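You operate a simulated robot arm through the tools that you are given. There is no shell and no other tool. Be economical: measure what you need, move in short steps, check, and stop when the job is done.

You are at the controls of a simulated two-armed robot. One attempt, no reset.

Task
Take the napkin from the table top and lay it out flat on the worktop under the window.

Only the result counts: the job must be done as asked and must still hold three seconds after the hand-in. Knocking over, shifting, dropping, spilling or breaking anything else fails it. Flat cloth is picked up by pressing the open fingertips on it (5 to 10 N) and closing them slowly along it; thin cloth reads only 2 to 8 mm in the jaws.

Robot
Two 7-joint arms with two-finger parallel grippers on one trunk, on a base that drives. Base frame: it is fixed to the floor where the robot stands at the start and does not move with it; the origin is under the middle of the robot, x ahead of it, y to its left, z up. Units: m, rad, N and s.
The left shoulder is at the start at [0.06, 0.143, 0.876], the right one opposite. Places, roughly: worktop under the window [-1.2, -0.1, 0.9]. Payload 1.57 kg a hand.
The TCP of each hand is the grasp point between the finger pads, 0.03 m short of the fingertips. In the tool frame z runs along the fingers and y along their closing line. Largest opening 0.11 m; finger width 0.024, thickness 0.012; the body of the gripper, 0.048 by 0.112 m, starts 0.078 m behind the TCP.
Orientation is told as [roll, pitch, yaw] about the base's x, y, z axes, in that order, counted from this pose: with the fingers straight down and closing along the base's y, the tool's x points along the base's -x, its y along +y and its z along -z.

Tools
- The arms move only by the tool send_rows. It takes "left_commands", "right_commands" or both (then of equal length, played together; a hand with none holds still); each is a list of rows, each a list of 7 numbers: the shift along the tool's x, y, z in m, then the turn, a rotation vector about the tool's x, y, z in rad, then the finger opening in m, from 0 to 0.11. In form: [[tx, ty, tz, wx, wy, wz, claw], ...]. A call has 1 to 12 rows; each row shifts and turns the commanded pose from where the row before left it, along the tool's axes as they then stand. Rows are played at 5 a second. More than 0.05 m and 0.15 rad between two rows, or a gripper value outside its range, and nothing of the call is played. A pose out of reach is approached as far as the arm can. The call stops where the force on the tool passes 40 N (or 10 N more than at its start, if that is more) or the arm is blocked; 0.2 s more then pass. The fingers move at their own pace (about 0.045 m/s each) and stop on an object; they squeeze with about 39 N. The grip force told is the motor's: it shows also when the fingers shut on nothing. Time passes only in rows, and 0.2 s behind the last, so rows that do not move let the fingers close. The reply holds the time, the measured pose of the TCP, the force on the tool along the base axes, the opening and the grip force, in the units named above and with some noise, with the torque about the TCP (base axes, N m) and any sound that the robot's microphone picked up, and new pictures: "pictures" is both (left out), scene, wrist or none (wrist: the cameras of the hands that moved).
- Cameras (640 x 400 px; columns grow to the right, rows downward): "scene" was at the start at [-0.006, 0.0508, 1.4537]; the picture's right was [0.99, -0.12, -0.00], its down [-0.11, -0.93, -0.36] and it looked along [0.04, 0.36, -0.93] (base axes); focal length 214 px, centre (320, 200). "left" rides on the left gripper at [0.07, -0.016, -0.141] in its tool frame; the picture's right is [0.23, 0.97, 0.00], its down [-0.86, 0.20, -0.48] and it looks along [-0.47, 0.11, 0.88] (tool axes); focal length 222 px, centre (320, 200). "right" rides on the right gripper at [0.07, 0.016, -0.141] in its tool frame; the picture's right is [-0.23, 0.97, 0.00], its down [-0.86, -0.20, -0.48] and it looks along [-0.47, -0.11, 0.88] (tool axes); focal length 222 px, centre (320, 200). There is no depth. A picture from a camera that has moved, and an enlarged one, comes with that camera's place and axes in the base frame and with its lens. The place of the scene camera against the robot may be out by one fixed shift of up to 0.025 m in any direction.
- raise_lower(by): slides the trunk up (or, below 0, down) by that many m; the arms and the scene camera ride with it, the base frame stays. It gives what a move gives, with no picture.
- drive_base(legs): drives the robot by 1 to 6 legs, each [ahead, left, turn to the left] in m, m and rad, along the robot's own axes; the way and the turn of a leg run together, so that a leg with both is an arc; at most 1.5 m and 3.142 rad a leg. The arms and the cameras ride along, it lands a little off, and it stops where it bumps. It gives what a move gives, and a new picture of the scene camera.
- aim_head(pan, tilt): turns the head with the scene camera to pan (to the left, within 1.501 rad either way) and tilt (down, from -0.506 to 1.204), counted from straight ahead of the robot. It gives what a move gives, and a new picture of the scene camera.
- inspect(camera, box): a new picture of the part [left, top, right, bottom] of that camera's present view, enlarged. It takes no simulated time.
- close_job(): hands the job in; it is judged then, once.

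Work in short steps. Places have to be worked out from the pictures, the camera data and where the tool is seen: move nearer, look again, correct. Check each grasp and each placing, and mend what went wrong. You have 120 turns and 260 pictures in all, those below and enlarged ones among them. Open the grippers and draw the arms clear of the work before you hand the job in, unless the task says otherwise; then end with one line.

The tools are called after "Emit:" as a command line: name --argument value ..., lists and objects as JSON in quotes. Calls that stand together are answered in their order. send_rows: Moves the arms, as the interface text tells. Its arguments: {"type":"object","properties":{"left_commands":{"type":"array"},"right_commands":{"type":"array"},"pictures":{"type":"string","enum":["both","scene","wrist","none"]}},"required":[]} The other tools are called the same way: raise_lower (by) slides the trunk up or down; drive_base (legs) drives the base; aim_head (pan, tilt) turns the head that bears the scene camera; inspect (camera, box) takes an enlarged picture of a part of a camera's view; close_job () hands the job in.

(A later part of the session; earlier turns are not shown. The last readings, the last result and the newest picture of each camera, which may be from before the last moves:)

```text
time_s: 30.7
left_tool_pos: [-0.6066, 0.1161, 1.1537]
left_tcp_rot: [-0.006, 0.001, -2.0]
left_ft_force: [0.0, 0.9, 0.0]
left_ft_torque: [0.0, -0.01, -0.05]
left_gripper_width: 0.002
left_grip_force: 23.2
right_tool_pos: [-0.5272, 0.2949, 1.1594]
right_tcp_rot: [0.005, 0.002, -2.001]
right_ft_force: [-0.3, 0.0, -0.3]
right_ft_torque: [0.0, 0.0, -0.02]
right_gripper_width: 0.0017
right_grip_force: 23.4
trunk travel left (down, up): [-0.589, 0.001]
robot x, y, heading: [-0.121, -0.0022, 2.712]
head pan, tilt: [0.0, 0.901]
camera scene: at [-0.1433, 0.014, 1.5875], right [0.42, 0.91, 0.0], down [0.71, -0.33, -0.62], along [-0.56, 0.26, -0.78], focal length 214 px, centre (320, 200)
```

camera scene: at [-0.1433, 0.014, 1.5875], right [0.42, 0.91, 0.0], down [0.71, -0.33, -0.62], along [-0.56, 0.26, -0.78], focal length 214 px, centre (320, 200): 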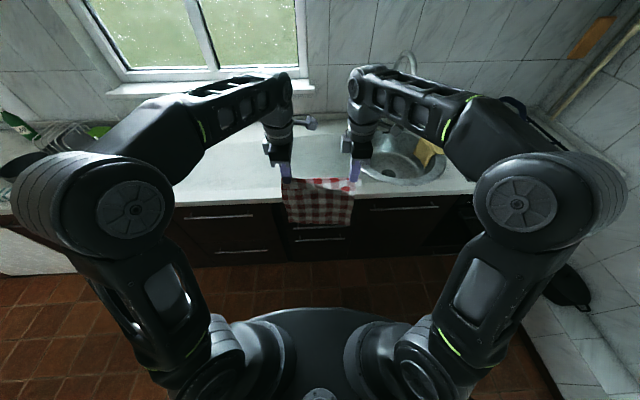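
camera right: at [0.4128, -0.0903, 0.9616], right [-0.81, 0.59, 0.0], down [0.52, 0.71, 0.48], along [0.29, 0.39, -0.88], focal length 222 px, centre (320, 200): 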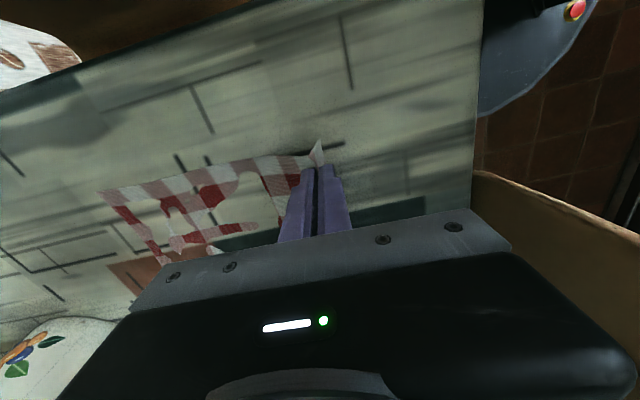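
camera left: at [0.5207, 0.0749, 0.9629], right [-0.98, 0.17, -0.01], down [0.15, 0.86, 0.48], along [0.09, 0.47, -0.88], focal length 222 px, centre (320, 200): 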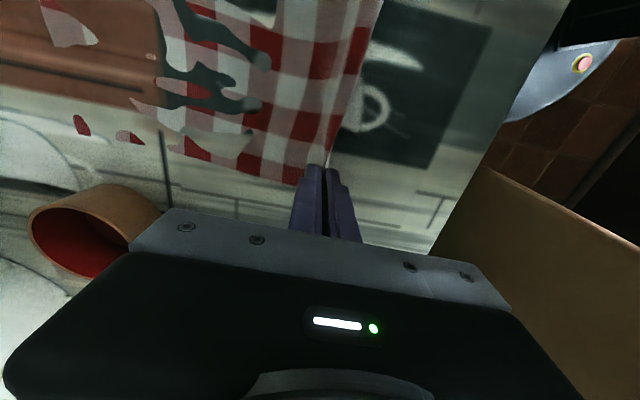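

The window, clear worktop and sink (on the right) are visible. I shift left about 0.5 m so the napkin faces the clear worktop under the window, turning slightly to square up.

Emit:
drive_base --legs '[[0, 0, 0.055], [0, 0.5, 0]]'

Emit:
inspect --camera "scene" --box '[120, 60, 520, 310]'

```text
time_s: 34.0
left_tool_pos: [-0.7878, -0.358, 1.1529]
left_tcp_rot: [-0.004, 0.001, -1.941]
left_ft_force: [-0.3, -0.2, 0.1]
left_ft_torque: [0.02, 0.01, -0.07]
left_gripper_width: 0.002
left_grip_force: 23.6
right_tool_pos: [-0.719, -0.1743, 1.1586]
right_tcp_rot: [0.005, 0.001, -1.938]
right_ft_force: [-0.1, -0.6, 0.5]
right_ft_torque: [-0.01, -0.01, -0.04]
right_gripper_width: 0.0018
right_grip_force: 23.1
trunk travel left (down, up): [-0.589, 0.001]
robot x, y, heading: [-0.2927, -0.4416, 2.767]
head pan, tilt: [0.0, 0.901]
camera scene: at [-0.3184, -0.4341, 1.5875], right [0.36, 0.93, 0.0], down [0.73, -0.28, -0.62], along [-0.58, 0.23, -0.78], focal length 214 px, centre (320, 200)
```

scene: 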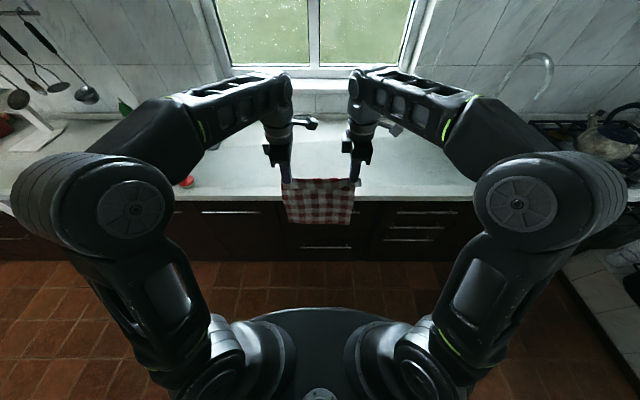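

```text
1.60 times, centred on (320, 185) of scene
camera zoom: at [-0.3184, -0.4341, 1.5875], right [0.36, 0.93, 0.0], down [0.73, -0.28, -0.62], along [-0.58, 0.23, -0.78], focal length 343 px, centre (320, 224)
```

zoom: 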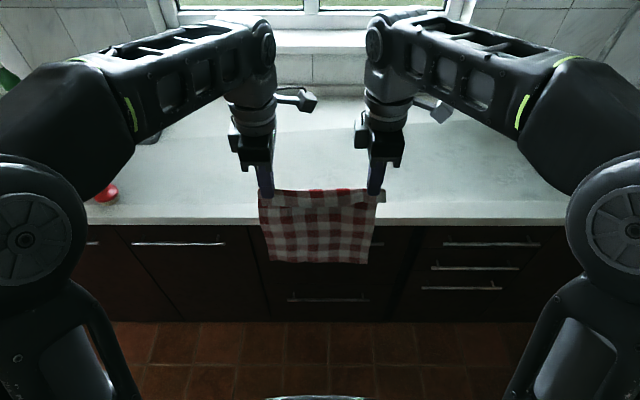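

The counter edge is square, about 0.57 m from my axis; the napkin bottom hangs at ≈0.85, below the top. I draw the hands in and up for height before driving forward.

Emit:
send_rows --left_commands '[[0, 0.02, -0.01, 0, 0, 0, 0], [0, 0.02, -0.02, 0, 0, 0, 0], [0, 0.02, -0.025, 0, 0, 0, 0], [0, 0.02, -0.025, 0, 0, 0, 0], [0, 0, -0.02, 0, 0, 0, 0], [0, 0, 0, 0, 0, 0, 0]]' --right_commands '[[0, 0.02, -0.01, 0, 0, 0, 0], [0, 0.02, -0.02, 0, 0, 0, 0], [0, 0.02, -0.025, 0, 0, 0, 0], [0, 0.02, -0.025, 0, 0, 0, 0], [0, 0, -0.015, 0, 0, 0, 0], [0, 0, 0, 0, 0, 0, 0]]' --pictures "scene"

```text
time_s: 35.4
left_tool_pos: [-0.7441, -0.3729, 1.1851]
left_tcp_rot: [-0.009, 0.001, -1.941]
left_ft_force: [-0.3, -0.2, -0.2]
left_ft_torque: [0.0, 0.04, -0.06]
left_gripper_width: 0.0021
left_grip_force: 23.6
left hand out of reach, approached as far as the arm can: row 2, 3, 4, 5
right_tool_pos: [-0.6923, -0.1842, 1.1757]
right_tcp_rot: [0.004, 0.001, -1.94]
right_ft_force: [-0.1, -1.4, 0.2]
right_ft_torque: [0.01, 0.04, 0.0]
right_gripper_width: 0.002
right_grip_force: 23.6
right hand out of reach, approached as far as the arm can: row 2, 3, 4, 5
trunk travel left (down, up): [-0.589, 0.001]
robot x, y, heading: [-0.2944, -0.4469, 2.774]
head pan, tilt: [0.0, 0.901]
camera scene: at [-0.3176, -0.4335, 1.5875], right [0.36, 0.93, 0.0], down [0.73, -0.28, -0.62], along [-0.58, 0.22, -0.78], focal length 214 px, centre (320, 200)
```

scene: 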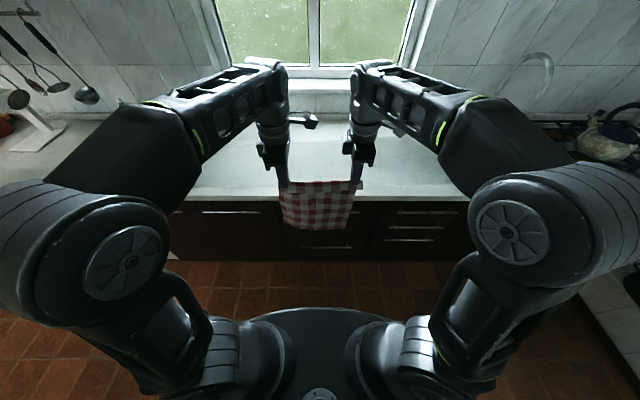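

At the height limit; hands at ≈1.18. I level the two hands, then drive forward 0.2 m; the last few cm of cloth will slide over the rounded counter edge as it trails.

Emit:
send_rows --left_commands '[[0, -0.018, 0.006, 0, 0, 0, 0], [0, 0, 0, 0, 0, 0, 0]]' --right_commands '[[0, 0, 0, 0, 0, 0, 0], [0, 0, 0, 0, 0, 0, 0]]' --pictures "none"

Emit:
drive_base --legs '[[0.12, 0, 0]]'

```text
time_s: 36.0
left_tool_pos: [-0.7613, -0.3655, 1.1815]
left_tcp_rot: [-0.005, 0.002, -1.942]
left_ft_force: [0.1, -1.5, -0.7]
left_ft_torque: [0.0, -0.02, -0.01]
left_gripper_width: 0.0023
left_grip_force: 22.9
right_tool_pos: [-0.6931, -0.1851, 1.1769]
right_tcp_rot: [0.003, 0.002, -1.94]
right_ft_force: [0.1, 0.1, 0.0]
right_ft_torque: [0.03, 0.01, -0.01]
right_gripper_width: 0.0019
right_grip_force: 23.4
trunk travel left (down, up): [-0.589, 0.001]
robot x, y, heading: [-0.2892, -0.4438, 2.773]
head pan, tilt: [0.0, 0.901]
```

```text
time_s: 37.2
left_tool_pos: [-0.8719, -0.3211, 1.1812]
left_tcp_rot: [-0.004, -0.001, -1.943]
left_ft_force: [0.0, -1.2, -0.4]
left_ft_torque: [0.0, -0.05, -0.03]
left_gripper_width: 0.0022
left_grip_force: 23.6
right_tool_pos: [-0.8039, -0.1416, 1.176]
right_tcp_rot: [0.004, 0.002, -1.941]
right_ft_force: [0.0, -0.9, 0.2]
right_ft_torque: [-0.04, -0.03, -0.02]
right_gripper_width: 0.0019
right_grip_force: 24.0
trunk travel left (down, up): [-0.589, 0.001]
robot x, y, heading: [-0.4016, -0.4023, 2.769]
head pan, tilt: [0.0, 0.901]
camera scene: at [-0.43, -0.3896, 1.5874], right [0.36, 0.93, 0.0], down [0.73, -0.29, -0.62], along [-0.58, 0.23, -0.78], focal length 214 px, centre (320, 200)
```

scene: 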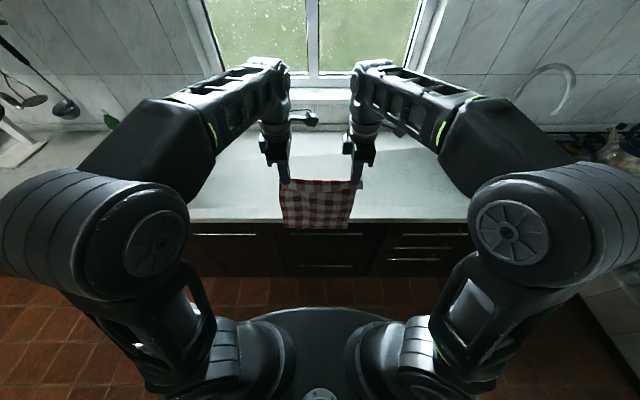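

Edge now ≈0.46 m from my axis, napkin right at it. Forward 0.08 more.

Emit:
drive_base --legs '[[0.08, 0, 0]]'

Emit:
inspect --camera "scene" --box '[200, 100, 440, 260]'

```text
time_s: 38.3
left_tool_pos: [-0.9476, -0.2939, 1.1798]
left_tcp_rot: [-0.004, 0.0, -1.942]
left_ft_force: [0.1, 0.5, -0.8]
left_ft_torque: [-0.01, -0.03, -0.01]
left_gripper_width: 0.002
left_grip_force: 23.4
right_tool_pos: [-0.879, -0.1122, 1.1757]
right_tcp_rot: [0.005, 0.003, -1.941]
right_ft_force: [-0.7, 0.8, -0.5]
right_ft_torque: [-0.01, -0.04, -0.03]
right_gripper_width: 0.002
right_grip_force: 23.6
trunk travel left (down, up): [-0.589, 0.001]
robot x, y, heading: [-0.4749, -0.3762, 2.775]
head pan, tilt: [0.0, 0.901]
camera scene: at [-0.5047, -0.3606, 1.5874], right [0.36, 0.93, 0.0], down [0.73, -0.28, -0.62], along [-0.58, 0.22, -0.78], focal length 214 px, centre (320, 200)
```

scene: 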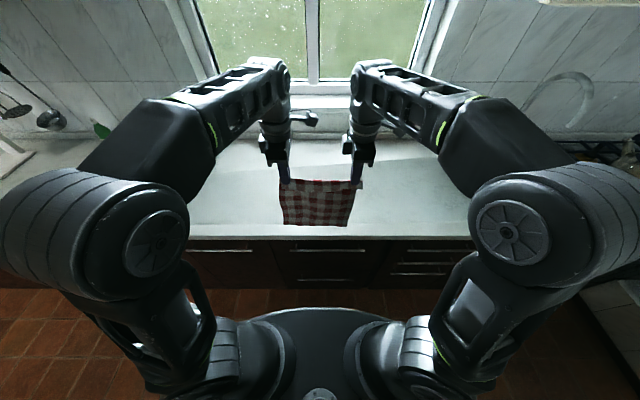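

```text
2.50 times, centred on (320, 180) of scene
camera zoom: at [-0.5047, -0.3606, 1.5874], right [0.36, 0.93, 0.0], down [0.73, -0.28, -0.62], along [-0.58, 0.22, -0.78], focal length 536 px, centre (320, 250)
```

zoom: 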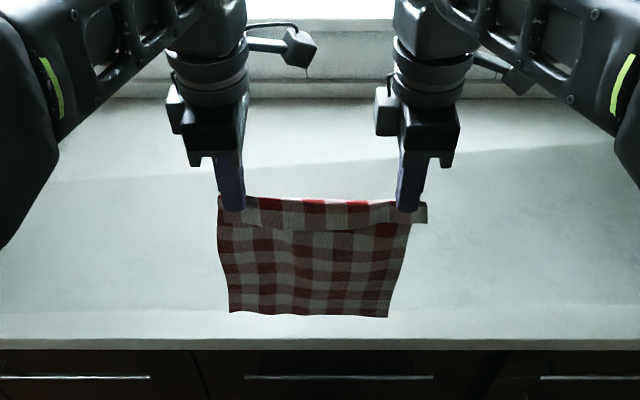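

The hem (cloth edge below the grip) hangs on my side, so I must lay it by pulling back toward me: free end lands far first. I tilt the fingers forward about the wrist to gain reach and height.

Emit:
send_rows --left_commands '[[0, -0.036, 0, 0.145, 0, 0, 0], [0, -0.036, 0, 0.145, 0, 0, 0], [0, -0.036, 0, 0.145, 0, 0, 0], [0, -0.036, 0, 0.145, 0, 0, 0], [0, -0.036, 0, 0.145, 0, 0, 0]]' --right_commands '[[0, -0.036, 0, 0.145, 0, 0, 0], [0, -0.036, 0, 0.145, 0, 0, 0], [0, -0.036, 0, 0.145, 0, 0, 0], [0, -0.036, 0, 0.145, 0, 0, 0], [0, -0.036, 0, 0.145, 0, 0, 0]]' --pictures "scene"

```text
time_s: 39.5
left_tool_pos: [-1.1042, -0.2349, 1.228]
left_tcp_rot: [-0.733, -0.001, -1.943]
left_ft_force: [-0.1, 0.2, -0.7]
left_ft_torque: [-0.05, 0.0, -0.01]
left_gripper_width: 0.0018
left_grip_force: 23.3
right_tool_pos: [-1.0331, -0.0525, 1.2277]
right_tcp_rot: [-0.724, 0.0, -1.942]
right_ft_force: [0.3, -0.5, -0.1]
right_ft_torque: [0.0, -0.05, -0.04]
right_gripper_width: 0.002
right_grip_force: 23.1
trunk travel left (down, up): [-0.589, 0.001]
robot x, y, heading: [-0.4774, -0.3735, 2.769]
head pan, tilt: [0.0, 0.901]
camera scene: at [-0.5032, -0.3608, 1.5875], right [0.36, 0.93, 0.0], down [0.73, -0.28, -0.62], along [-0.58, 0.22, -0.78], focal length 214 px, centre (320, 200)
```

scene: 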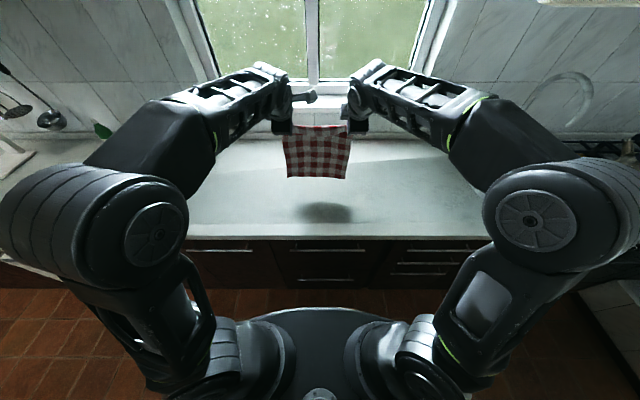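

Excellent: free end clears the worktop. I extend 6 cm further forward.

Emit:
send_rows --left_commands '[[0, -0.0224, 0.02, 0, 0, 0, 0], [0, -0.0224, 0.02, 0, 0, 0, 0], [0, 0, 0, 0, 0, 0, 0]]' --right_commands '[[0, -0.0224, 0.02, 0, 0, 0, 0], [0, -0.0224, 0.02, 0, 0, 0, 0], [0, 0, 0, 0, 0, 0, 0]]' --pictures "scene"

Emit:
inspect --camera "scene" --box '[220, 80, 420, 260]'

```text
time_s: 40.3
left_tool_pos: [-1.1572, -0.2098, 1.2332]
left_tcp_rot: [-0.73, -0.001, -1.943]
left_ft_force: [-0.5, -0.4, -0.4]
left_ft_torque: [-0.01, -0.04, 0.02]
left_gripper_width: 0.0019
left_grip_force: 24.0
right_tool_pos: [-1.0908, -0.0287, 1.229]
right_tcp_rot: [-0.722, 0.002, -1.941]
right_ft_force: [-0.1, -0.1, 0.0]
right_ft_torque: [-0.02, -0.03, 0.0]
right_gripper_width: 0.0018
right_grip_force: 23.6
trunk travel left (down, up): [-0.589, 0.001]
robot x, y, heading: [-0.4777, -0.3729, 2.77]
head pan, tilt: [0.0, 0.901]
camera scene: at [-0.5021, -0.3616, 1.5875], right [0.36, 0.93, 0.0], down [0.73, -0.28, -0.62], along [-0.58, 0.23, -0.78], focal length 214 px, centre (320, 200)
```

scene: 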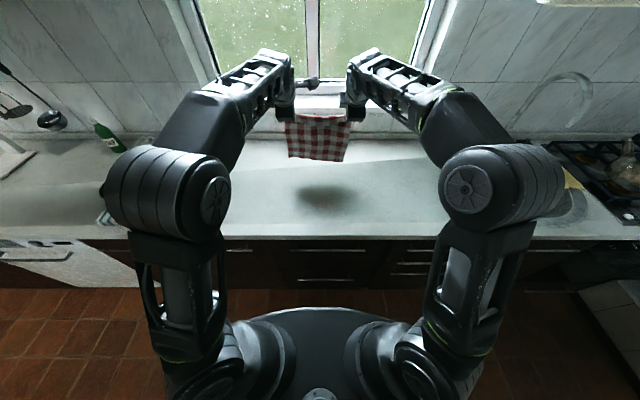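

```text
2.22 times, centred on (320, 170) of scene
camera zoom: at [-0.5021, -0.3616, 1.5875], right [0.36, 0.93, 0.0], down [0.73, -0.28, -0.62], along [-0.58, 0.23, -0.78], focal length 477 px, centre (320, 267)
```

zoom: 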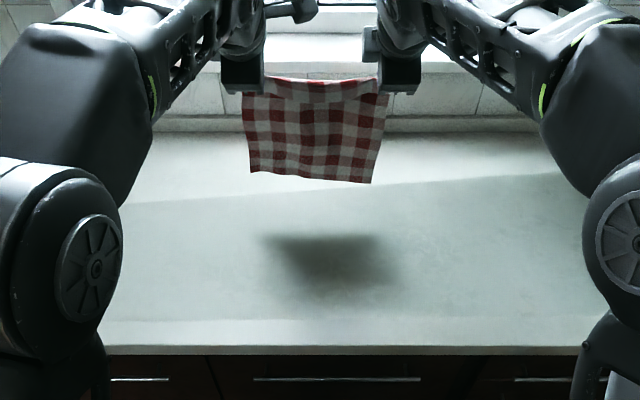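

Tips now ≈0.715 m out, 1.21 high. I lower 3 cm so the free edge just reaches the worktop, then begin the laying arc (back and down while untilting), first half.

Emit:
send_rows --left_commands '[[0, 0.0096, 0.0108, 0, 0, 0, 0], [0, 0.0097, 0.0108, 0, 0, 0, 0], [0, 0, 0, 0, 0, 0, 0]]' --right_commands '[[0, 0.0096, 0.0108, 0, 0, 0, 0], [0, 0.0097, 0.0108, 0, 0, 0, 0], [0, 0, 0, 0, 0, 0, 0]]' --pictures "scene"

Emit:
inspect --camera "scene" --box '[220, 80, 420, 260]'

```text
time_s: 41.1
left_tool_pos: [-1.1575, -0.2097, 1.2041]
left_tcp_rot: [-0.731, 0.0, -1.942]
left_ft_force: [0.1, -0.2, 0.3]
left_ft_torque: [0.03, 0.01, -0.01]
left_gripper_width: 0.0021
left_grip_force: 24.2
right_tool_pos: [-1.0908, -0.0294, 1.1965]
right_tcp_rot: [-0.723, 0.002, -1.942]
right_ft_force: [-0.4, -0.1, 0.1]
right_ft_torque: [-0.03, -0.01, 0.0]
right_gripper_width: 0.0019
right_grip_force: 23.2
trunk travel left (down, up): [-0.589, 0.001]
robot x, y, heading: [-0.479, -0.3735, 2.77]
head pan, tilt: [0.0, 0.901]
camera scene: at [-0.5027, -0.3614, 1.5875], right [0.36, 0.93, 0.0], down [0.73, -0.28, -0.62], along [-0.58, 0.23, -0.78], focal length 214 px, centre (320, 200)
```

scene: 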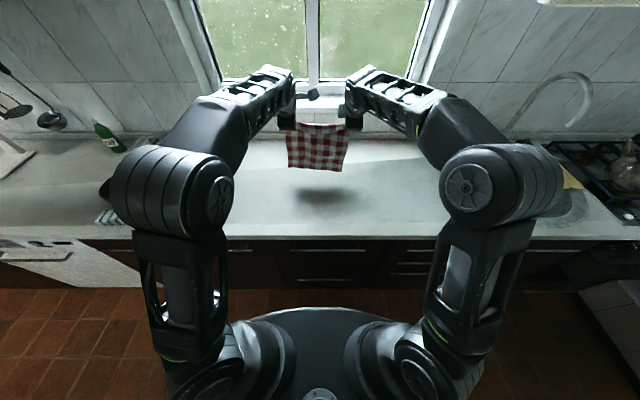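

```text
2.22 times, centred on (320, 170) of scene
camera zoom: at [-0.5027, -0.3614, 1.5875], right [0.36, 0.93, 0.0], down [0.73, -0.28, -0.62], along [-0.58, 0.23, -0.78], focal length 477 px, centre (320, 267)
```

zoom: 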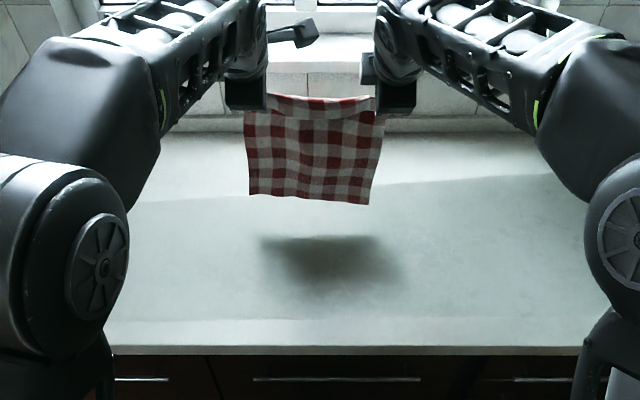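

Free edge estimated still ~2–3 cm above the worktop; lower 3 cm more.

Emit:
send_rows --left_commands '[[0, 0.0096, 0.0108, 0, 0, 0, 0], [0, 0.0107, 0.0119, 0, 0, 0, 0], [0, 0, 0, 0, 0, 0, 0]]' --right_commands '[[0, 0.0096, 0.0108, 0, 0, 0, 0], [0, 0.0085, 0.0095, 0, 0, 0, 0], [0, 0, 0, 0, 0, 0, 0]]' --pictures "none"

Emit:
inspect --camera "scene" --box '[220, 80, 420, 260]'

```text
time_s: 41.9
left_tool_pos: [-1.1579, -0.2094, 1.1719]
left_tcp_rot: [-0.73, -0.001, -1.941]
left_ft_force: [0.4, 0.6, 0.5]
left_ft_torque: [-0.03, 0.01, -0.01]
left_gripper_width: 0.0018
left_grip_force: 23.5
right_tool_pos: [-1.0926, -0.0303, 1.1705]
right_tcp_rot: [-0.723, 0.001, -1.94]
right_ft_force: [0.6, 1.0, 0.4]
right_ft_torque: [-0.02, -0.03, 0.0]
right_gripper_width: 0.0019
right_grip_force: 23.4
trunk travel left (down, up): [-0.589, 0.001]
robot x, y, heading: [-0.4745, -0.3698, 2.768]
head pan, tilt: [0.0, 0.901]
```

```text
2.22 times, centred on (320, 170) of scene
camera zoom: at [-0.5029, -0.3613, 1.5875], right [0.36, 0.93, 0.0], down [0.73, -0.28, -0.62], along [-0.58, 0.23, -0.78], focal length 477 px, centre (320, 267)
```

zoom: 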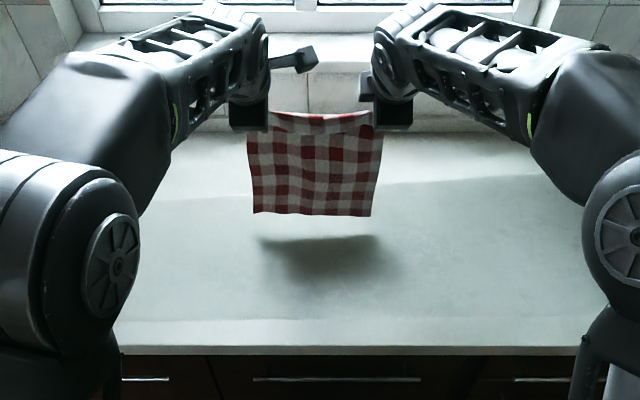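

Lower 2 cm more and check whether the lower edge still moves.

Emit:
send_rows --left_commands '[[0, 0.0067, 0.0075, 0, 0, 0, 0], [0, 0.0067, 0.0075, 0, 0, 0, 0], [0, 0, 0, 0, 0, 0, 0]]' --right_commands '[[0, 0.0067, 0.0075, 0, 0, 0, 0], [0, 0.0067, 0.0075, 0, 0, 0, 0], [0, 0, 0, 0, 0, 0, 0]]' --pictures "none"

Emit:
inspect --camera "scene" --box '[220, 80, 420, 260]'

```text
time_s: 42.7
left_tool_pos: [-1.1579, -0.2103, 1.1523]
left_tcp_rot: [-0.728, 0.001, -1.944]
left_ft_force: [0.3, -0.4, -0.3]
left_ft_torque: [0.0, -0.02, -0.03]
left_gripper_width: 0.0017
left_grip_force: 23.3
right_tool_pos: [-1.0935, -0.0288, 1.1496]
right_tcp_rot: [-0.721, 0.003, -1.94]
right_ft_force: [0.5, 0.4, 0.2]
right_ft_torque: [-0.01, -0.03, -0.01]
right_gripper_width: 0.002
right_grip_force: 23.6
trunk travel left (down, up): [-0.589, 0.001]
robot x, y, heading: [-0.4784, -0.3714, 2.769]
head pan, tilt: [0.0, 0.901]
```

```text
2.22 times, centred on (320, 170) of scene
camera zoom: at [-0.5029, -0.3613, 1.5875], right [0.36, 0.93, 0.0], down [0.73, -0.28, -0.62], along [-0.58, 0.23, -0.78], focal length 477 px, centre (320, 267)
```

zoom: 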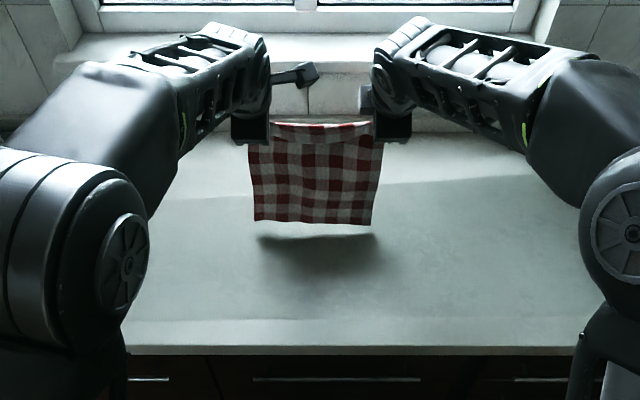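

The edge is still falling freely, so the worktop is lower (≈0.84–0.85), and its front edge is ≈0.42 m from my axis. I drive forward 5 cm to have more depth, then lower further.

Emit:
drive_base --legs '[[0.05, 0, 0]]'

Emit:
send_rows --left_commands '[[0, 0.0067, 0.0075, 0, 0, 0, 0], [0, 0.0067, 0.0075, 0, 0, 0, 0], [0, 0, 0, 0, 0, 0, 0]]' --right_commands '[[0, 0.0067, 0.0075, 0, 0, 0, 0], [0, 0.0067, 0.0075, 0, 0, 0, 0], [0, 0, 0, 0, 0, 0, 0]]' --pictures "none"

Emit:
inspect --camera "scene" --box '[220, 80, 420, 260]'

```text
time_s: 43.6
left_tool_pos: [-1.206, -0.192, 1.1505]
left_tcp_rot: [-0.727, 0.001, -1.941]
left_ft_force: [-0.7, -0.6, -0.1]
left_ft_torque: [0.0, -0.09, 0.01]
left_gripper_width: 0.002
left_grip_force: 23.7
right_tool_pos: [-1.1394, -0.0111, 1.1491]
right_tcp_rot: [-0.719, 0.003, -1.94]
right_ft_force: [-0.3, 0.7, -1.4]
right_ft_torque: [-0.01, 0.01, 0.01]
right_gripper_width: 0.0016
right_grip_force: 23.9
trunk travel left (down, up): [-0.589, 0.001]
robot x, y, heading: [-0.5201, -0.3551, 2.771]
head pan, tilt: [0.0, 0.901]
camera scene: at [-0.5509, -0.3426, 1.5874], right [0.36, 0.93, 0.0], down [0.73, -0.28, -0.62], along [-0.58, 0.22, -0.78], focal length 214 px, centre (320, 200)
```

scene: 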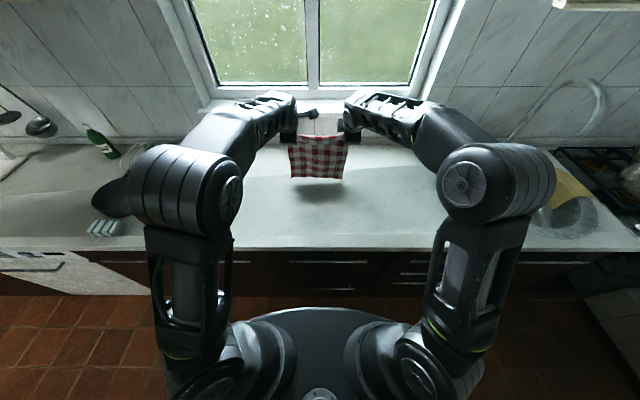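

```text
time_s: 44.4
left_tool_pos: [-1.2036, -0.1922, 1.1309]
left_tcp_rot: [-0.731, 0.0, -1.94]
left_ft_force: [-0.3, -0.2, -0.6]
left_ft_torque: [-0.01, -0.05, -0.03]
left_gripper_width: 0.0017
left_grip_force: 24.0
right_tool_pos: [-1.1367, -0.0118, 1.1292]
right_tcp_rot: [-0.721, 0.002, -1.939]
right_ft_force: [-0.1, 0.0, -0.5]
right_ft_torque: [0.0, -0.02, 0.02]
right_gripper_width: 0.0021
right_grip_force: 24.2
trunk travel left (down, up): [-0.589, 0.001]
robot x, y, heading: [-0.5227, -0.3545, 2.771]
head pan, tilt: [0.0, 0.901]
```

```text
2.22 times, centred on (320, 170) of scene
camera zoom: at [-0.5484, -0.3437, 1.5875], right [0.36, 0.93, 0.0], down [0.73, -0.28, -0.62], along [-0.58, 0.22, -0.78], focal length 477 px, centre (320, 267)
```

zoom: 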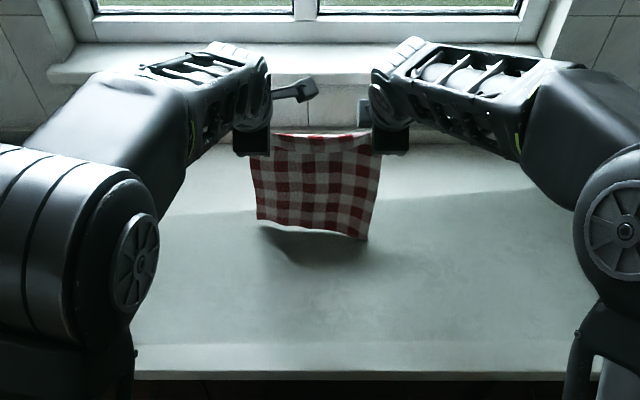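

Free edge is nearly touching (worktop ≈0.835). I extend 3 cm further out and play the first half of the laying arc.

Emit:
send_rows --left_commands '[[0, -0.0157, 0.0274, 0, 0, 0, 0], [0, 0.0163, -0.0133, -0.045, 0, 0, 0], [0, 0.0163, -0.0133, -0.045, 0, 0, 0], [0, 0.0194, -0.01, -0.045, 0, 0, 0], [0, 0.0194, -0.01, -0.045, 0, 0, 0], [0, 0.0215, -0.0032, -0.045, 0, 0, 0], [0, 0.0215, -0.0032, -0.045, 0, 0, 0], [0, 0.0221, 0.0018, -0.045, 0, 0, 0], [0, 0.0221, 0.0018, -0.045, 0, 0, 0]]' --right_commands '[[0, -0.0157, 0.0274, 0, 0, 0, 0], [0, 0.0163, -0.0133, -0.045, 0, 0, 0], [0, 0.0163, -0.0133, -0.045, 0, 0, 0], [0, 0.0194, -0.01, -0.045, 0, 0, 0], [0, 0.0194, -0.01, -0.045, 0, 0, 0], [0, 0.0215, -0.0032, -0.045, 0, 0, 0], [0, 0.0215, -0.0032, -0.045, 0, 0, 0], [0, 0.0221, 0.0018, -0.045, 0, 0, 0], [0, 0.0221, 0.0018, -0.045, 0, 0, 0]]' --pictures "none"

Emit:
inspect --camera "scene" --box '[220, 80, 420, 260]'

```text
time_s: 46.4
left_tool_pos: [-1.0805, -0.2395, 1.0773]
left_tcp_rot: [-0.37, -0.001, -1.94]
left_ft_force: [1.2, 0.4, -0.7]
left_ft_torque: [-0.02, 0.03, -0.01]
left_gripper_width: 0.0017
left_grip_force: 23.8
right_tool_pos: [-1.0103, -0.0585, 1.0773]
right_tcp_rot: [-0.36, 0.002, -1.937]
right_ft_force: [0.1, 0.2, -0.4]
right_ft_torque: [-0.02, 0.03, 0.05]
right_gripper_width: 0.002
right_grip_force: 23.4
trunk travel left (down, up): [-0.589, 0.001]
robot x, y, heading: [-0.5183, -0.356, 2.772]
head pan, tilt: [0.0, 0.901]
```

```text
2.22 times, centred on (320, 170) of scene
camera zoom: at [-0.5477, -0.3439, 1.5876], right [0.36, 0.93, 0.0], down [0.73, -0.28, -0.62], along [-0.58, 0.22, -0.78], focal length 477 px, centre (320, 267)
```

zoom: 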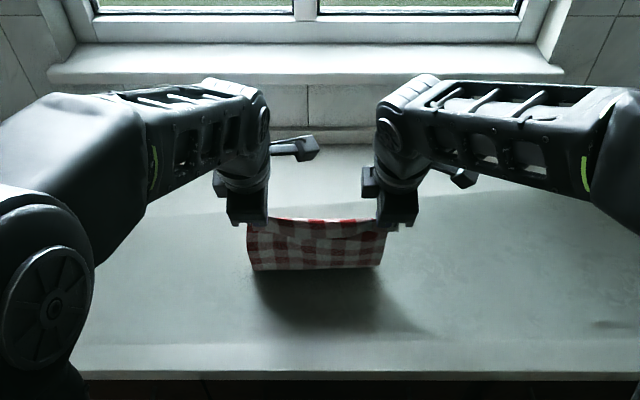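

The cloth has touched down with its free end beyond, bending as wanted. Continue the arc.

Emit:
send_rows --left_commands '[[0, 0.0204, 0.0082, -0.045, 0, 0, 0], [0, 0.0204, 0.0082, -0.045, 0, 0, 0], [0, 0.0177, 0.0129, -0.045, 0, 0, 0], [0, 0.0177, 0.0129, -0.045, 0, 0, 0], [0, 0.0131, 0.0176, -0.045, 0, 0, 0], [0, 0.0131, 0.0176, -0.045, 0, 0, 0]]' --right_commands '[[0, 0.0204, 0.0082, -0.045, 0, 0, 0], [0, 0.0204, 0.0082, -0.045, 0, 0, 0], [0, 0.0177, 0.0129, -0.045, 0, 0, 0], [0, 0.0177, 0.0129, -0.045, 0, 0, 0], [0, 0.0131, 0.0176, -0.045, 0, 0, 0], [0, 0.0131, 0.0176, -0.045, 0, 0, 0]]' --pictures "wrist"

Emit:
inspect --camera "scene" --box '[220, 80, 420, 260]'

```text
time_s: 47.8
left_tool_pos: [-1.0034, -0.2709, 0.9741]
left_tcp_rot: [-0.1, 0.0, -1.941]
left_ft_force: [-0.8, 0.3, -0.1]
left_ft_torque: [-0.01, 0.01, -0.02]
left_gripper_width: 0.0021
left_grip_force: 23.4
right_tool_pos: [-0.9384, -0.0904, 0.9738]
right_tcp_rot: [-0.09, 0.001, -1.94]
right_ft_force: [-0.5, 0.7, 0.0]
right_ft_torque: [0.04, 0.01, -0.01]
right_gripper_width: 0.0019
right_grip_force: 23.3
trunk travel left (down, up): [-0.589, 0.001]
robot x, y, heading: [-0.5269, -0.3548, 2.771]
head pan, tilt: [0.0, 0.901]
camera right: at [-0.8838, -0.0355, 1.1122], right [0.82, -0.56, -0.09], down [-0.45, -0.74, 0.49], along [-0.34, -0.37, -0.87], focal length 222 px, centre (320, 200)
camera left: at [-0.9808, -0.2049, 1.1174], right [0.99, -0.14, -0.1], down [-0.08, -0.89, 0.46], along [-0.15, -0.44, -0.88], focal length 222 px, centre (320, 200)
```

right: 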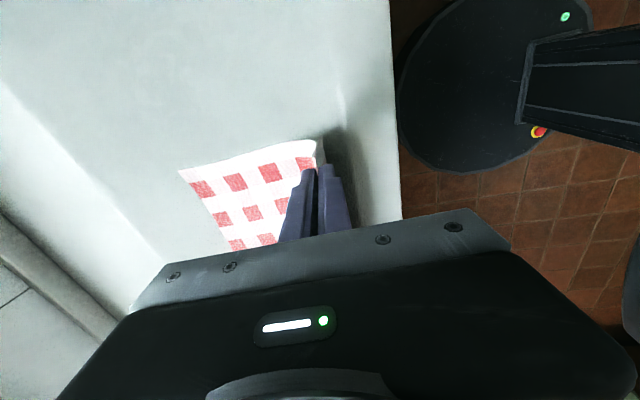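
left: 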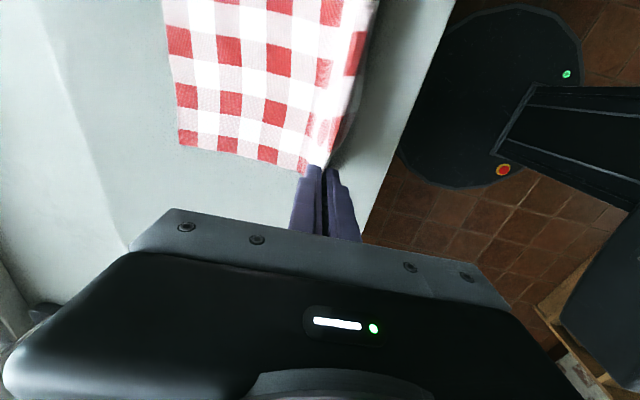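

```text
2.22 times, centred on (320, 170) of scene
camera zoom: at [-0.5487, -0.3436, 1.5875], right [0.36, 0.93, 0.0], down [0.73, -0.28, -0.62], along [-0.58, 0.22, -0.78], focal length 477 px, centre (320, 267)
```

zoom: 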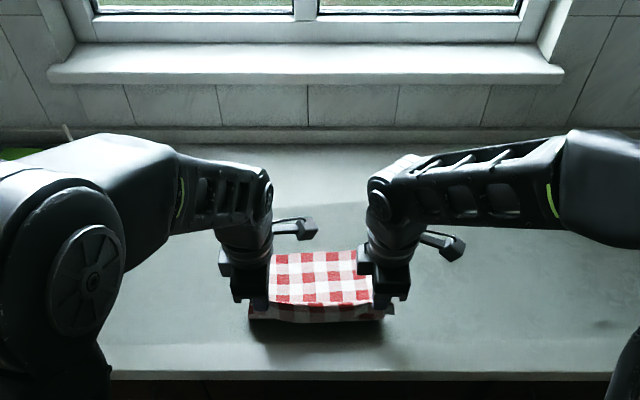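

Cloth is laying outward nicely. Lower further with fingers vertical.

Emit:
send_rows --left_commands '[[0, 0.005, 0.02, -0.025, 0, 0, 0], [0, 0.005, 0.02, -0.025, 0, 0, 0], [0, 0.004, 0.02, -0.025, 0, 0, 0], [0, 0.004, 0.02, -0.02, 0, 0, 0], [0, 0, 0, 0, 0, 0, 0]]' --right_commands '[[0, 0.005, 0.02, -0.025, 0, 0, 0], [0, 0.005, 0.02, -0.025, 0, 0, 0], [0, 0.004, 0.02, -0.025, 0, 0, 0], [0, 0.004, 0.02, -0.02, 0, 0, 0], [0, 0, 0, 0, 0, 0, 0]]' --pictures "wrist"

Emit:
inspect --camera "scene" --box '[220, 80, 420, 260]'

```text
time_s: 49.0
left_tool_pos: [-0.9926, -0.2743, 0.8922]
left_tcp_rot: [-0.004, 0.0, -1.94]
left_ft_force: [0.2, -0.5, 3.3]
left_ft_torque: [-0.02, -0.03, 0.02]
left_gripper_width: 0.002
left_grip_force: 23.2
right_tool_pos: [-0.9244, -0.0944, 0.8926]
right_tcp_rot: [0.0, 0.0, -1.938]
right_ft_force: [-0.9, 2.8, 19.2]
right_ft_torque: [0.13, 0.08, 0.01]
right_gripper_width: 0.0016
right_grip_force: 23.9
trunk travel left (down, up): [-0.589, 0.001]
robot x, y, heading: [-0.5222, -0.3518, 2.774]
head pan, tilt: [0.0, 0.901]
camera right: at [-0.883, -0.0351, 1.0346], right [0.83, -0.56, 0.0], down [-0.49, -0.73, 0.48], along [-0.27, -0.39, -0.88], focal length 222 px, centre (320, 200)
camera left: at [-0.9813, -0.2036, 1.0344], right [0.99, -0.14, -0.01], down [-0.12, -0.87, 0.48], along [-0.07, -0.47, -0.88], focal length 222 px, centre (320, 200)
```

right: 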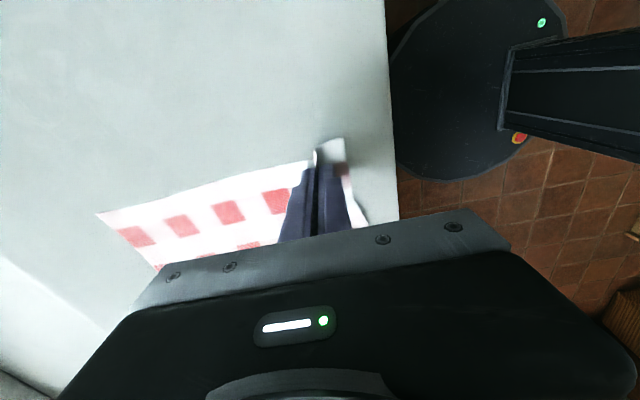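
left: 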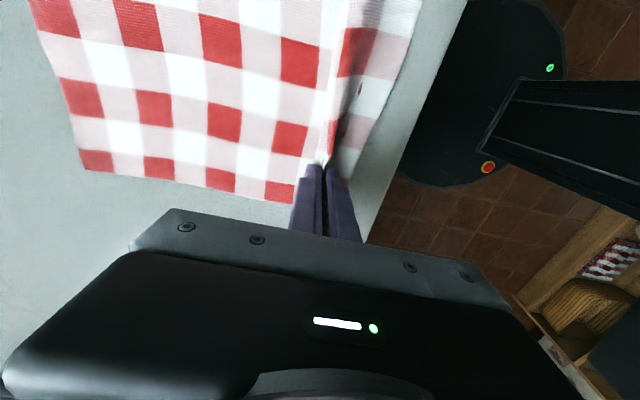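

```text
2.22 times, centred on (320, 170) of scene
camera zoom: at [-0.5473, -0.344, 1.5879], right [0.36, 0.93, 0.0], down [0.73, -0.28, -0.62], along [-0.58, 0.23, -0.78], focal length 477 px, centre (320, 267)
```

zoom: 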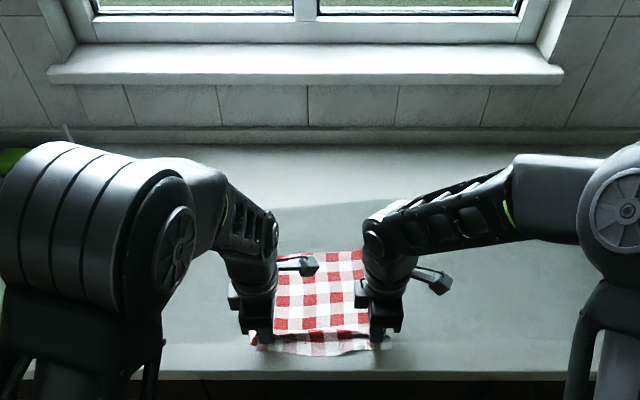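

Tips touch the worktop (z≈0.862); the hem lies toward me and the sheet forward. I ease the right hand's pressure and open slowly to spread the pinch.

Emit:
send_rows --left_commands '[[0, 0, 0, 0, 0, 0, 0], [0, 0, 0, 0, 0, 0, 0.004], [0, 0, 0, 0, 0, 0, 0.008], [0, 0, 0, 0, 0, 0, 0.012], [0, 0, 0, 0, 0, 0, 0.016], [0, 0, 0, 0, 0, 0, 0.02], [0, 0, 0, 0, 0, 0, 0.024], [0, 0, 0, 0, 0, 0, 0.028], [0, 0, 0, 0, 0, 0, 0.032], [0, 0, 0, 0, 0, 0, 0.036], [0, 0, 0, 0, 0, 0, 0.036]]' --right_commands '[[0, 0, -0.0025, 0, 0, 0, 0], [0, 0, 0, 0, 0, 0, 0.004], [0, 0, 0, 0, 0, 0, 0.008], [0, 0, 0, 0, 0, 0, 0.012], [0, 0, 0, 0, 0, 0, 0.016], [0, 0, 0, 0, 0, 0, 0.02], [0, 0, 0, 0, 0, 0, 0.024], [0, 0, 0, 0, 0, 0, 0.028], [0, 0, 0, 0, 0, 0, 0.032], [0, 0, 0, 0, 0, 0, 0.036], [0, 0, 0, 0, 0, 0, 0.036]]' --pictures "wrist"

```text
time_s: 51.4
left_tool_pos: [-0.9922, -0.2745, 0.8929]
left_tcp_rot: [-0.006, 0.0, -1.942]
left_ft_force: [-0.4, -0.4, 6.3]
left_ft_torque: [-0.06, -0.07, -0.03]
left_gripper_width: 0.035
left_grip_force: 0.1
right_tool_pos: [-0.9222, -0.0944, 0.8944]
right_tcp_rot: [0.004, 0.001, -1.94]
right_ft_force: [-0.2, 0.2, -0.6]
right_ft_torque: [-0.01, -0.02, 0.0]
right_gripper_width: 0.0359
right_grip_force: 0.1
trunk travel left (down, up): [-0.589, 0.001]
robot x, y, heading: [-0.5226, -0.351, 2.768]
head pan, tilt: [0.0, 0.901]
camera right: at [-0.8818, -0.0352, 1.0352], right [0.83, -0.56, 0.0], down [-0.5, -0.73, 0.48], along [-0.27, -0.4, -0.88], focal length 222 px, centre (320, 200)
camera left: at [-0.9818, -0.2035, 1.0338], right [0.99, -0.14, -0.01], down [-0.12, -0.87, 0.48], along [-0.07, -0.47, -0.88], focal length 222 px, centre (320, 200)
```

right: 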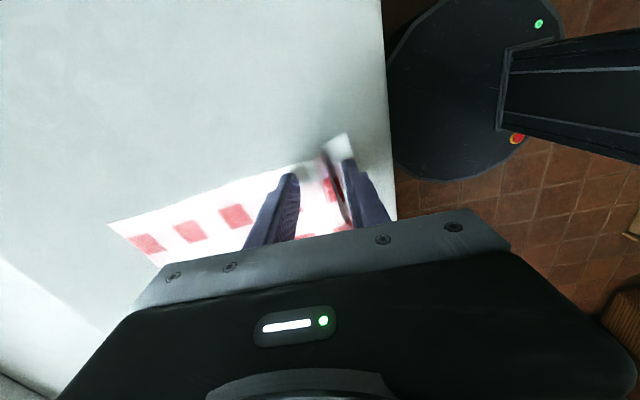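
left: 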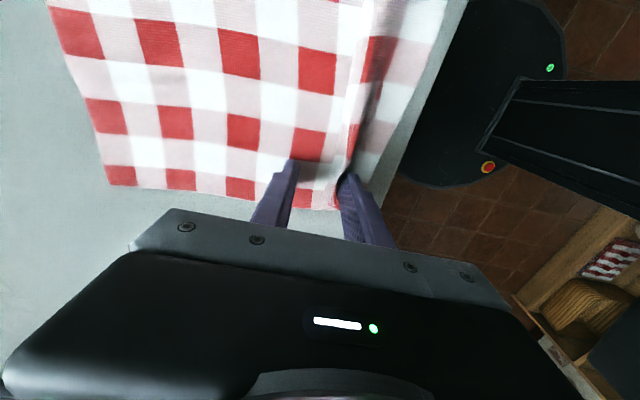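

Released; a ridge remains near the hem. I lift both hands straight up and inspect.

Emit:
send_rows --left_commands '[[0, 0, -0.01, 0, 0, 0, 0.036], [0, 0, -0.03, 0, 0, 0, 0.036], [0, 0, -0.04, 0, 0, 0, 0.036], [0, 0, -0.04, 0, 0, 0, 0.036]]' --right_commands '[[0, 0, -0.01, 0, 0, 0, 0.036], [0, 0, -0.03, 0, 0, 0, 0.036], [0, 0, -0.04, 0, 0, 0, 0.036], [0, 0, -0.04, 0, 0, 0, 0.036]]' --pictures "wrist"

Emit:
inspect --camera "scene" --box '[240, 160, 400, 260]'

```text
time_s: 52.4
left_tool_pos: [-0.9894, -0.2753, 1.013]
left_tcp_rot: [-0.004, 0.0, -1.942]
left_ft_force: [0.0, -0.7, -0.2]
left_ft_torque: [0.01, 0.01, 0.0]
left_gripper_width: 0.0361
left_grip_force: 0.0
right_tool_pos: [-0.9232, -0.0942, 1.0171]
right_tcp_rot: [0.005, 0.001, -1.938]
right_ft_force: [-0.1, -0.2, 0.3]
right_ft_torque: [0.02, -0.03, 0.0]
right_gripper_width: 0.0361
right_grip_force: 0.2
trunk travel left (down, up): [-0.589, 0.001]
robot x, y, heading: [-0.5249, -0.3515, 2.774]
head pan, tilt: [0.0, 0.901]
camera right: at [-0.8825, -0.0345, 1.1588], right [0.83, -0.56, 0.0], down [-0.5, -0.73, 0.48], along [-0.27, -0.4, -0.88], focal length 222 px, centre (320, 200)
camera left: at [-0.9794, -0.2035, 1.154], right [0.99, -0.14, -0.01], down [-0.12, -0.87, 0.48], along [-0.07, -0.47, -0.88], focal length 222 px, centre (320, 200)
```

right: 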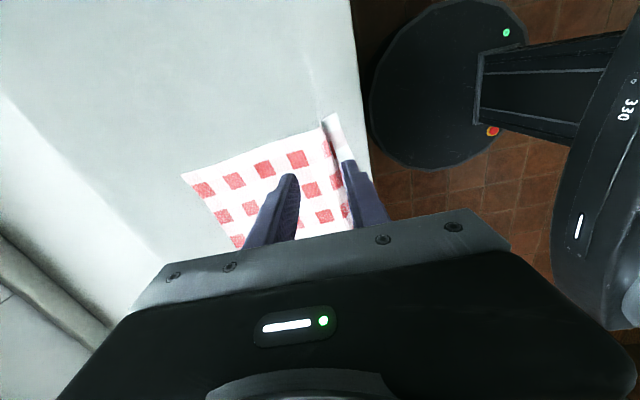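
left: 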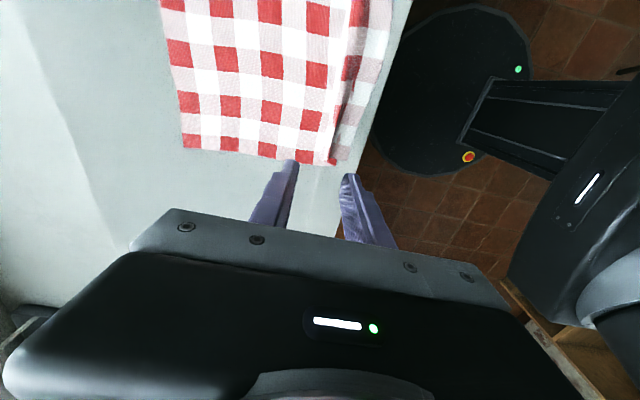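

```text
4.00 times, centred on (320, 210) of scene
camera zoom: at [-0.5476, -0.3442, 1.5874], right [0.36, 0.93, 0.0], down [0.73, -0.28, -0.62], along [-0.58, 0.23, -0.78], focal length 858 px, centre (320, 160)
```

zoom: 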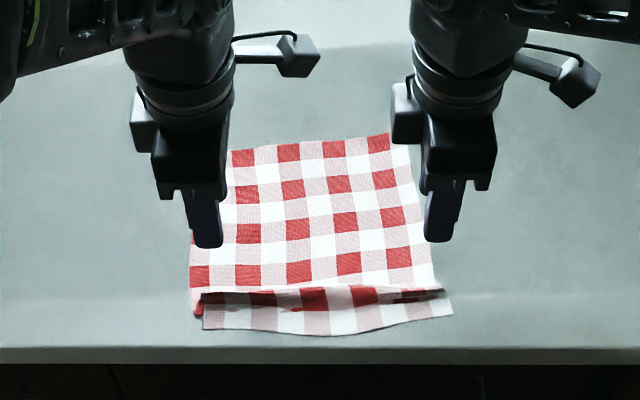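

A Z-fold remains near the hem, which is close to the counter edge. I'll press closed fingertips near the two far corners and pull the sheet forward; first move over those spots.

Emit:
send_rows --left_commands '[[0.003, -0.035, 0, 0, 0, 0, 0], [0.003, -0.035, 0, 0, 0, 0, 0], [0.003, -0.035, 0, 0, 0, 0, 0], [0.0026, -0.034, 0, 0, 0, 0, 0], [0, 0, 0.04, 0, 0, 0, 0], [0, 0, 0.04, 0, 0, 0, 0], [0, 0, 0, 0, 0, 0, 0]]' --right_commands '[[-0.0075, -0.0395, 0, 0, 0, 0, 0], [-0.0075, -0.0395, 0, 0, 0, 0, 0], [-0.0075, -0.0395, 0, 0, 0, 0, 0], [-0.0075, -0.0395, 0, 0, 0, 0, 0], [0, 0, 0.04, 0, 0, 0, 0], [0, 0, 0.042, 0, 0, 0, 0], [0, 0, 0, 0, 0, 0, 0]]' --pictures "wrist"

Emit:
inspect --camera "scene" --box '[240, 160, 400, 260]'

```text
time_s: 54.0
left_tool_pos: [-1.112, -0.2143, 0.9336]
left_tcp_rot: [-0.006, -0.001, -1.943]
left_ft_force: [-0.3, 0.1, -0.3]
left_ft_torque: [0.01, -0.04, 0.03]
left_gripper_width: 0.0
left_grip_force: 21.0
right_tool_pos: [-1.0806, -0.062, 0.9313]
right_tcp_rot: [0.002, 0.002, -1.939]
right_ft_force: [-0.8, 0.6, 0.0]
right_ft_torque: [0.01, -0.01, 0.01]
right_gripper_width: 0.0
right_grip_force: 21.3
trunk travel left (down, up): [-0.589, 0.001]
robot x, y, heading: [-0.5212, -0.3518, 2.769]
head pan, tilt: [0.0, 0.901]
camera right: at [-1.0399, -0.0027, 1.0725], right [0.83, -0.56, 0.0], down [-0.5, -0.73, 0.48], along [-0.27, -0.4, -0.88], focal length 222 px, centre (320, 200)
camera left: at [-1.102, -0.1438, 1.0755], right [0.99, -0.14, -0.01], down [-0.12, -0.87, 0.48], along [-0.07, -0.47, -0.88], focal length 222 px, centre (320, 200)
```

right: 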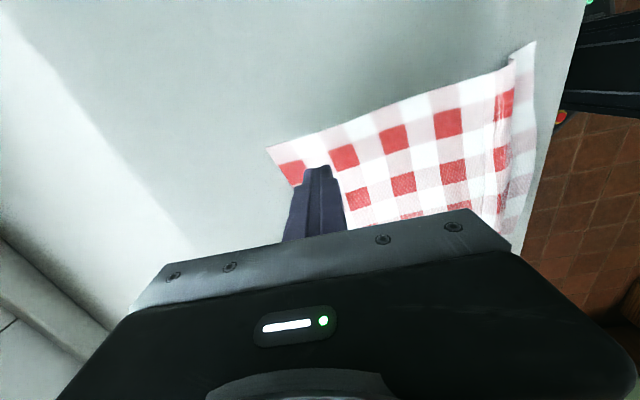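
left: 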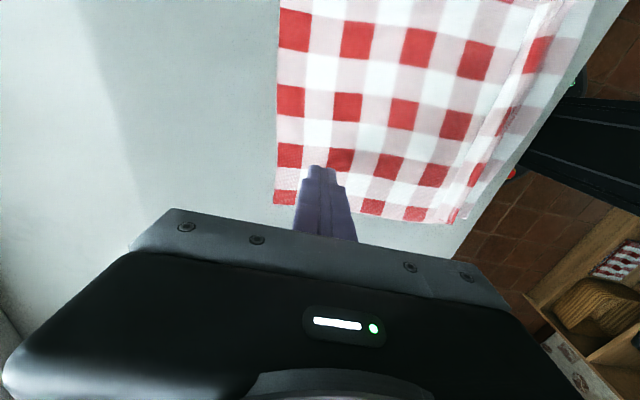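

```text
4.00 times, centred on (320, 210) of scene
camera zoom: at [-0.5476, -0.3439, 1.5876], right [0.36, 0.93, 0.0], down [0.73, -0.28, -0.62], along [-0.58, 0.22, -0.78], focal length 858 px, centre (320, 160)
```

zoom: 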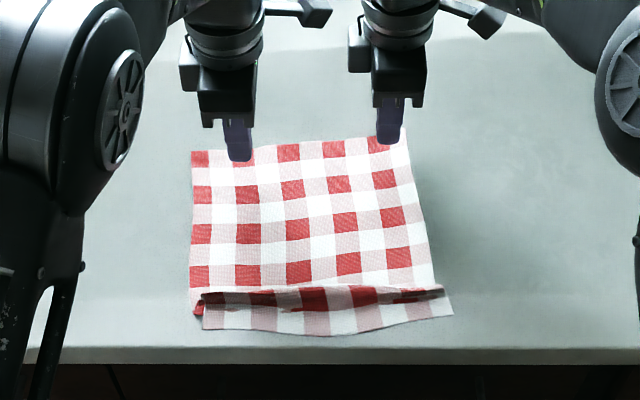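

Good positions over the far corners. Descend to light contact.

Emit:
send_rows --left_commands '[[0, 0, 0.02, 0, 0, 0, 0], [0, 0, 0.016, 0, 0, 0, 0], [0, 0, 0.005, 0, 0, 0, 0], [0, 0, 0, 0, 0, 0, 0]]' --right_commands '[[0, 0, 0.02, 0, 0, 0, 0], [0, 0, 0.014, 0, 0, 0, 0], [0, 0, 0.005, 0, 0, 0, 0], [0, 0, 0, 0, 0, 0, 0]]' --pictures "none"

```text
time_s: 55.0
left_tool_pos: [-1.1157, -0.213, 0.8906]
left_tcp_rot: [-0.006, 0.001, -1.943]
left_ft_force: [0.8, 0.1, -0.9]
left_ft_torque: [0.0, -0.02, -0.02]
left_gripper_width: 0.0001
left_grip_force: 21.4
right_tool_pos: [-1.0811, -0.0651, 0.8947]
right_tcp_rot: [0.003, 0.001, -1.938]
right_ft_force: [-1.1, -0.3, 0.1]
right_ft_torque: [0.02, 0.0, -0.03]
right_gripper_width: 0.0001
right_grip_force: 21.1
trunk travel left (down, up): [-0.589, 0.001]
robot x, y, heading: [-0.5272, -0.3571, 2.772]
head pan, tilt: [0.0, 0.901]
```

No contact yet; a couple of mm at a time.

Emit:
send_rows --left_commands '[[0, 0, 0.002, 0, 0, 0, 0], [0, 0, 0, 0, 0, 0, 0]]' --right_commands '[[0, 0, 0.003, 0, 0, 0, 0], [0, 0, 0, 0, 0, 0, 0]]' --pictures "none"

Emit:
send_rows --left_commands '[[0, 0, 0.002, 0, 0, 0, 0], [0, 0, 0, 0, 0, 0, 0]]' --right_commands '[[0, 0, 0.002, 0, 0, 0, 0], [0, 0, 0, 0, 0, 0, 0]]' --pictures "none"

```text
time_s: 55.6
left_tool_pos: [-1.1146, -0.213, 0.8908]
left_tcp_rot: [-0.007, 0.001, -1.941]
left_ft_force: [1.1, -1.1, 5.6]
left_ft_torque: [0.0, -0.01, 0.0]
left_gripper_width: 0.0
left_grip_force: 21.6
right_tool_pos: [-1.0815, -0.0652, 0.893]
right_tcp_rot: [0.004, 0.002, -1.937]
right_ft_force: [0.1, -0.3, 0.1]
right_ft_torque: [-0.02, -0.01, 0.0]
right_gripper_width: 0.0
right_grip_force: 21.6
trunk travel left (down, up): [-0.589, 0.001]
robot x, y, heading: [-0.5234, -0.3532, 2.768]
head pan, tilt: [0.0, 0.901]
```

```text
time_s: 56.2
left_tool_pos: [-1.1163, -0.2122, 0.8912]
left_tcp_rot: [-0.011, 0.0, -1.941]
left_ft_force: [0.6, -1.7, 27.6]
left_ft_torque: [-0.12, -0.17, -0.03]
left_gripper_width: 0.0
left_grip_force: 21.0
right_tool_pos: [-1.08, -0.0664, 0.8923]
right_tcp_rot: [0.0, 0.003, -1.939]
right_ft_force: [0.2, 0.0, 0.7]
right_ft_torque: [0.02, 0.02, -0.03]
right_gripper_width: 0.0001
right_grip_force: 21.1
trunk travel left (down, up): [-0.589, 0.001]
robot x, y, heading: [-0.5233, -0.3528, 2.77]
head pan, tilt: [0.0, 0.901]
```

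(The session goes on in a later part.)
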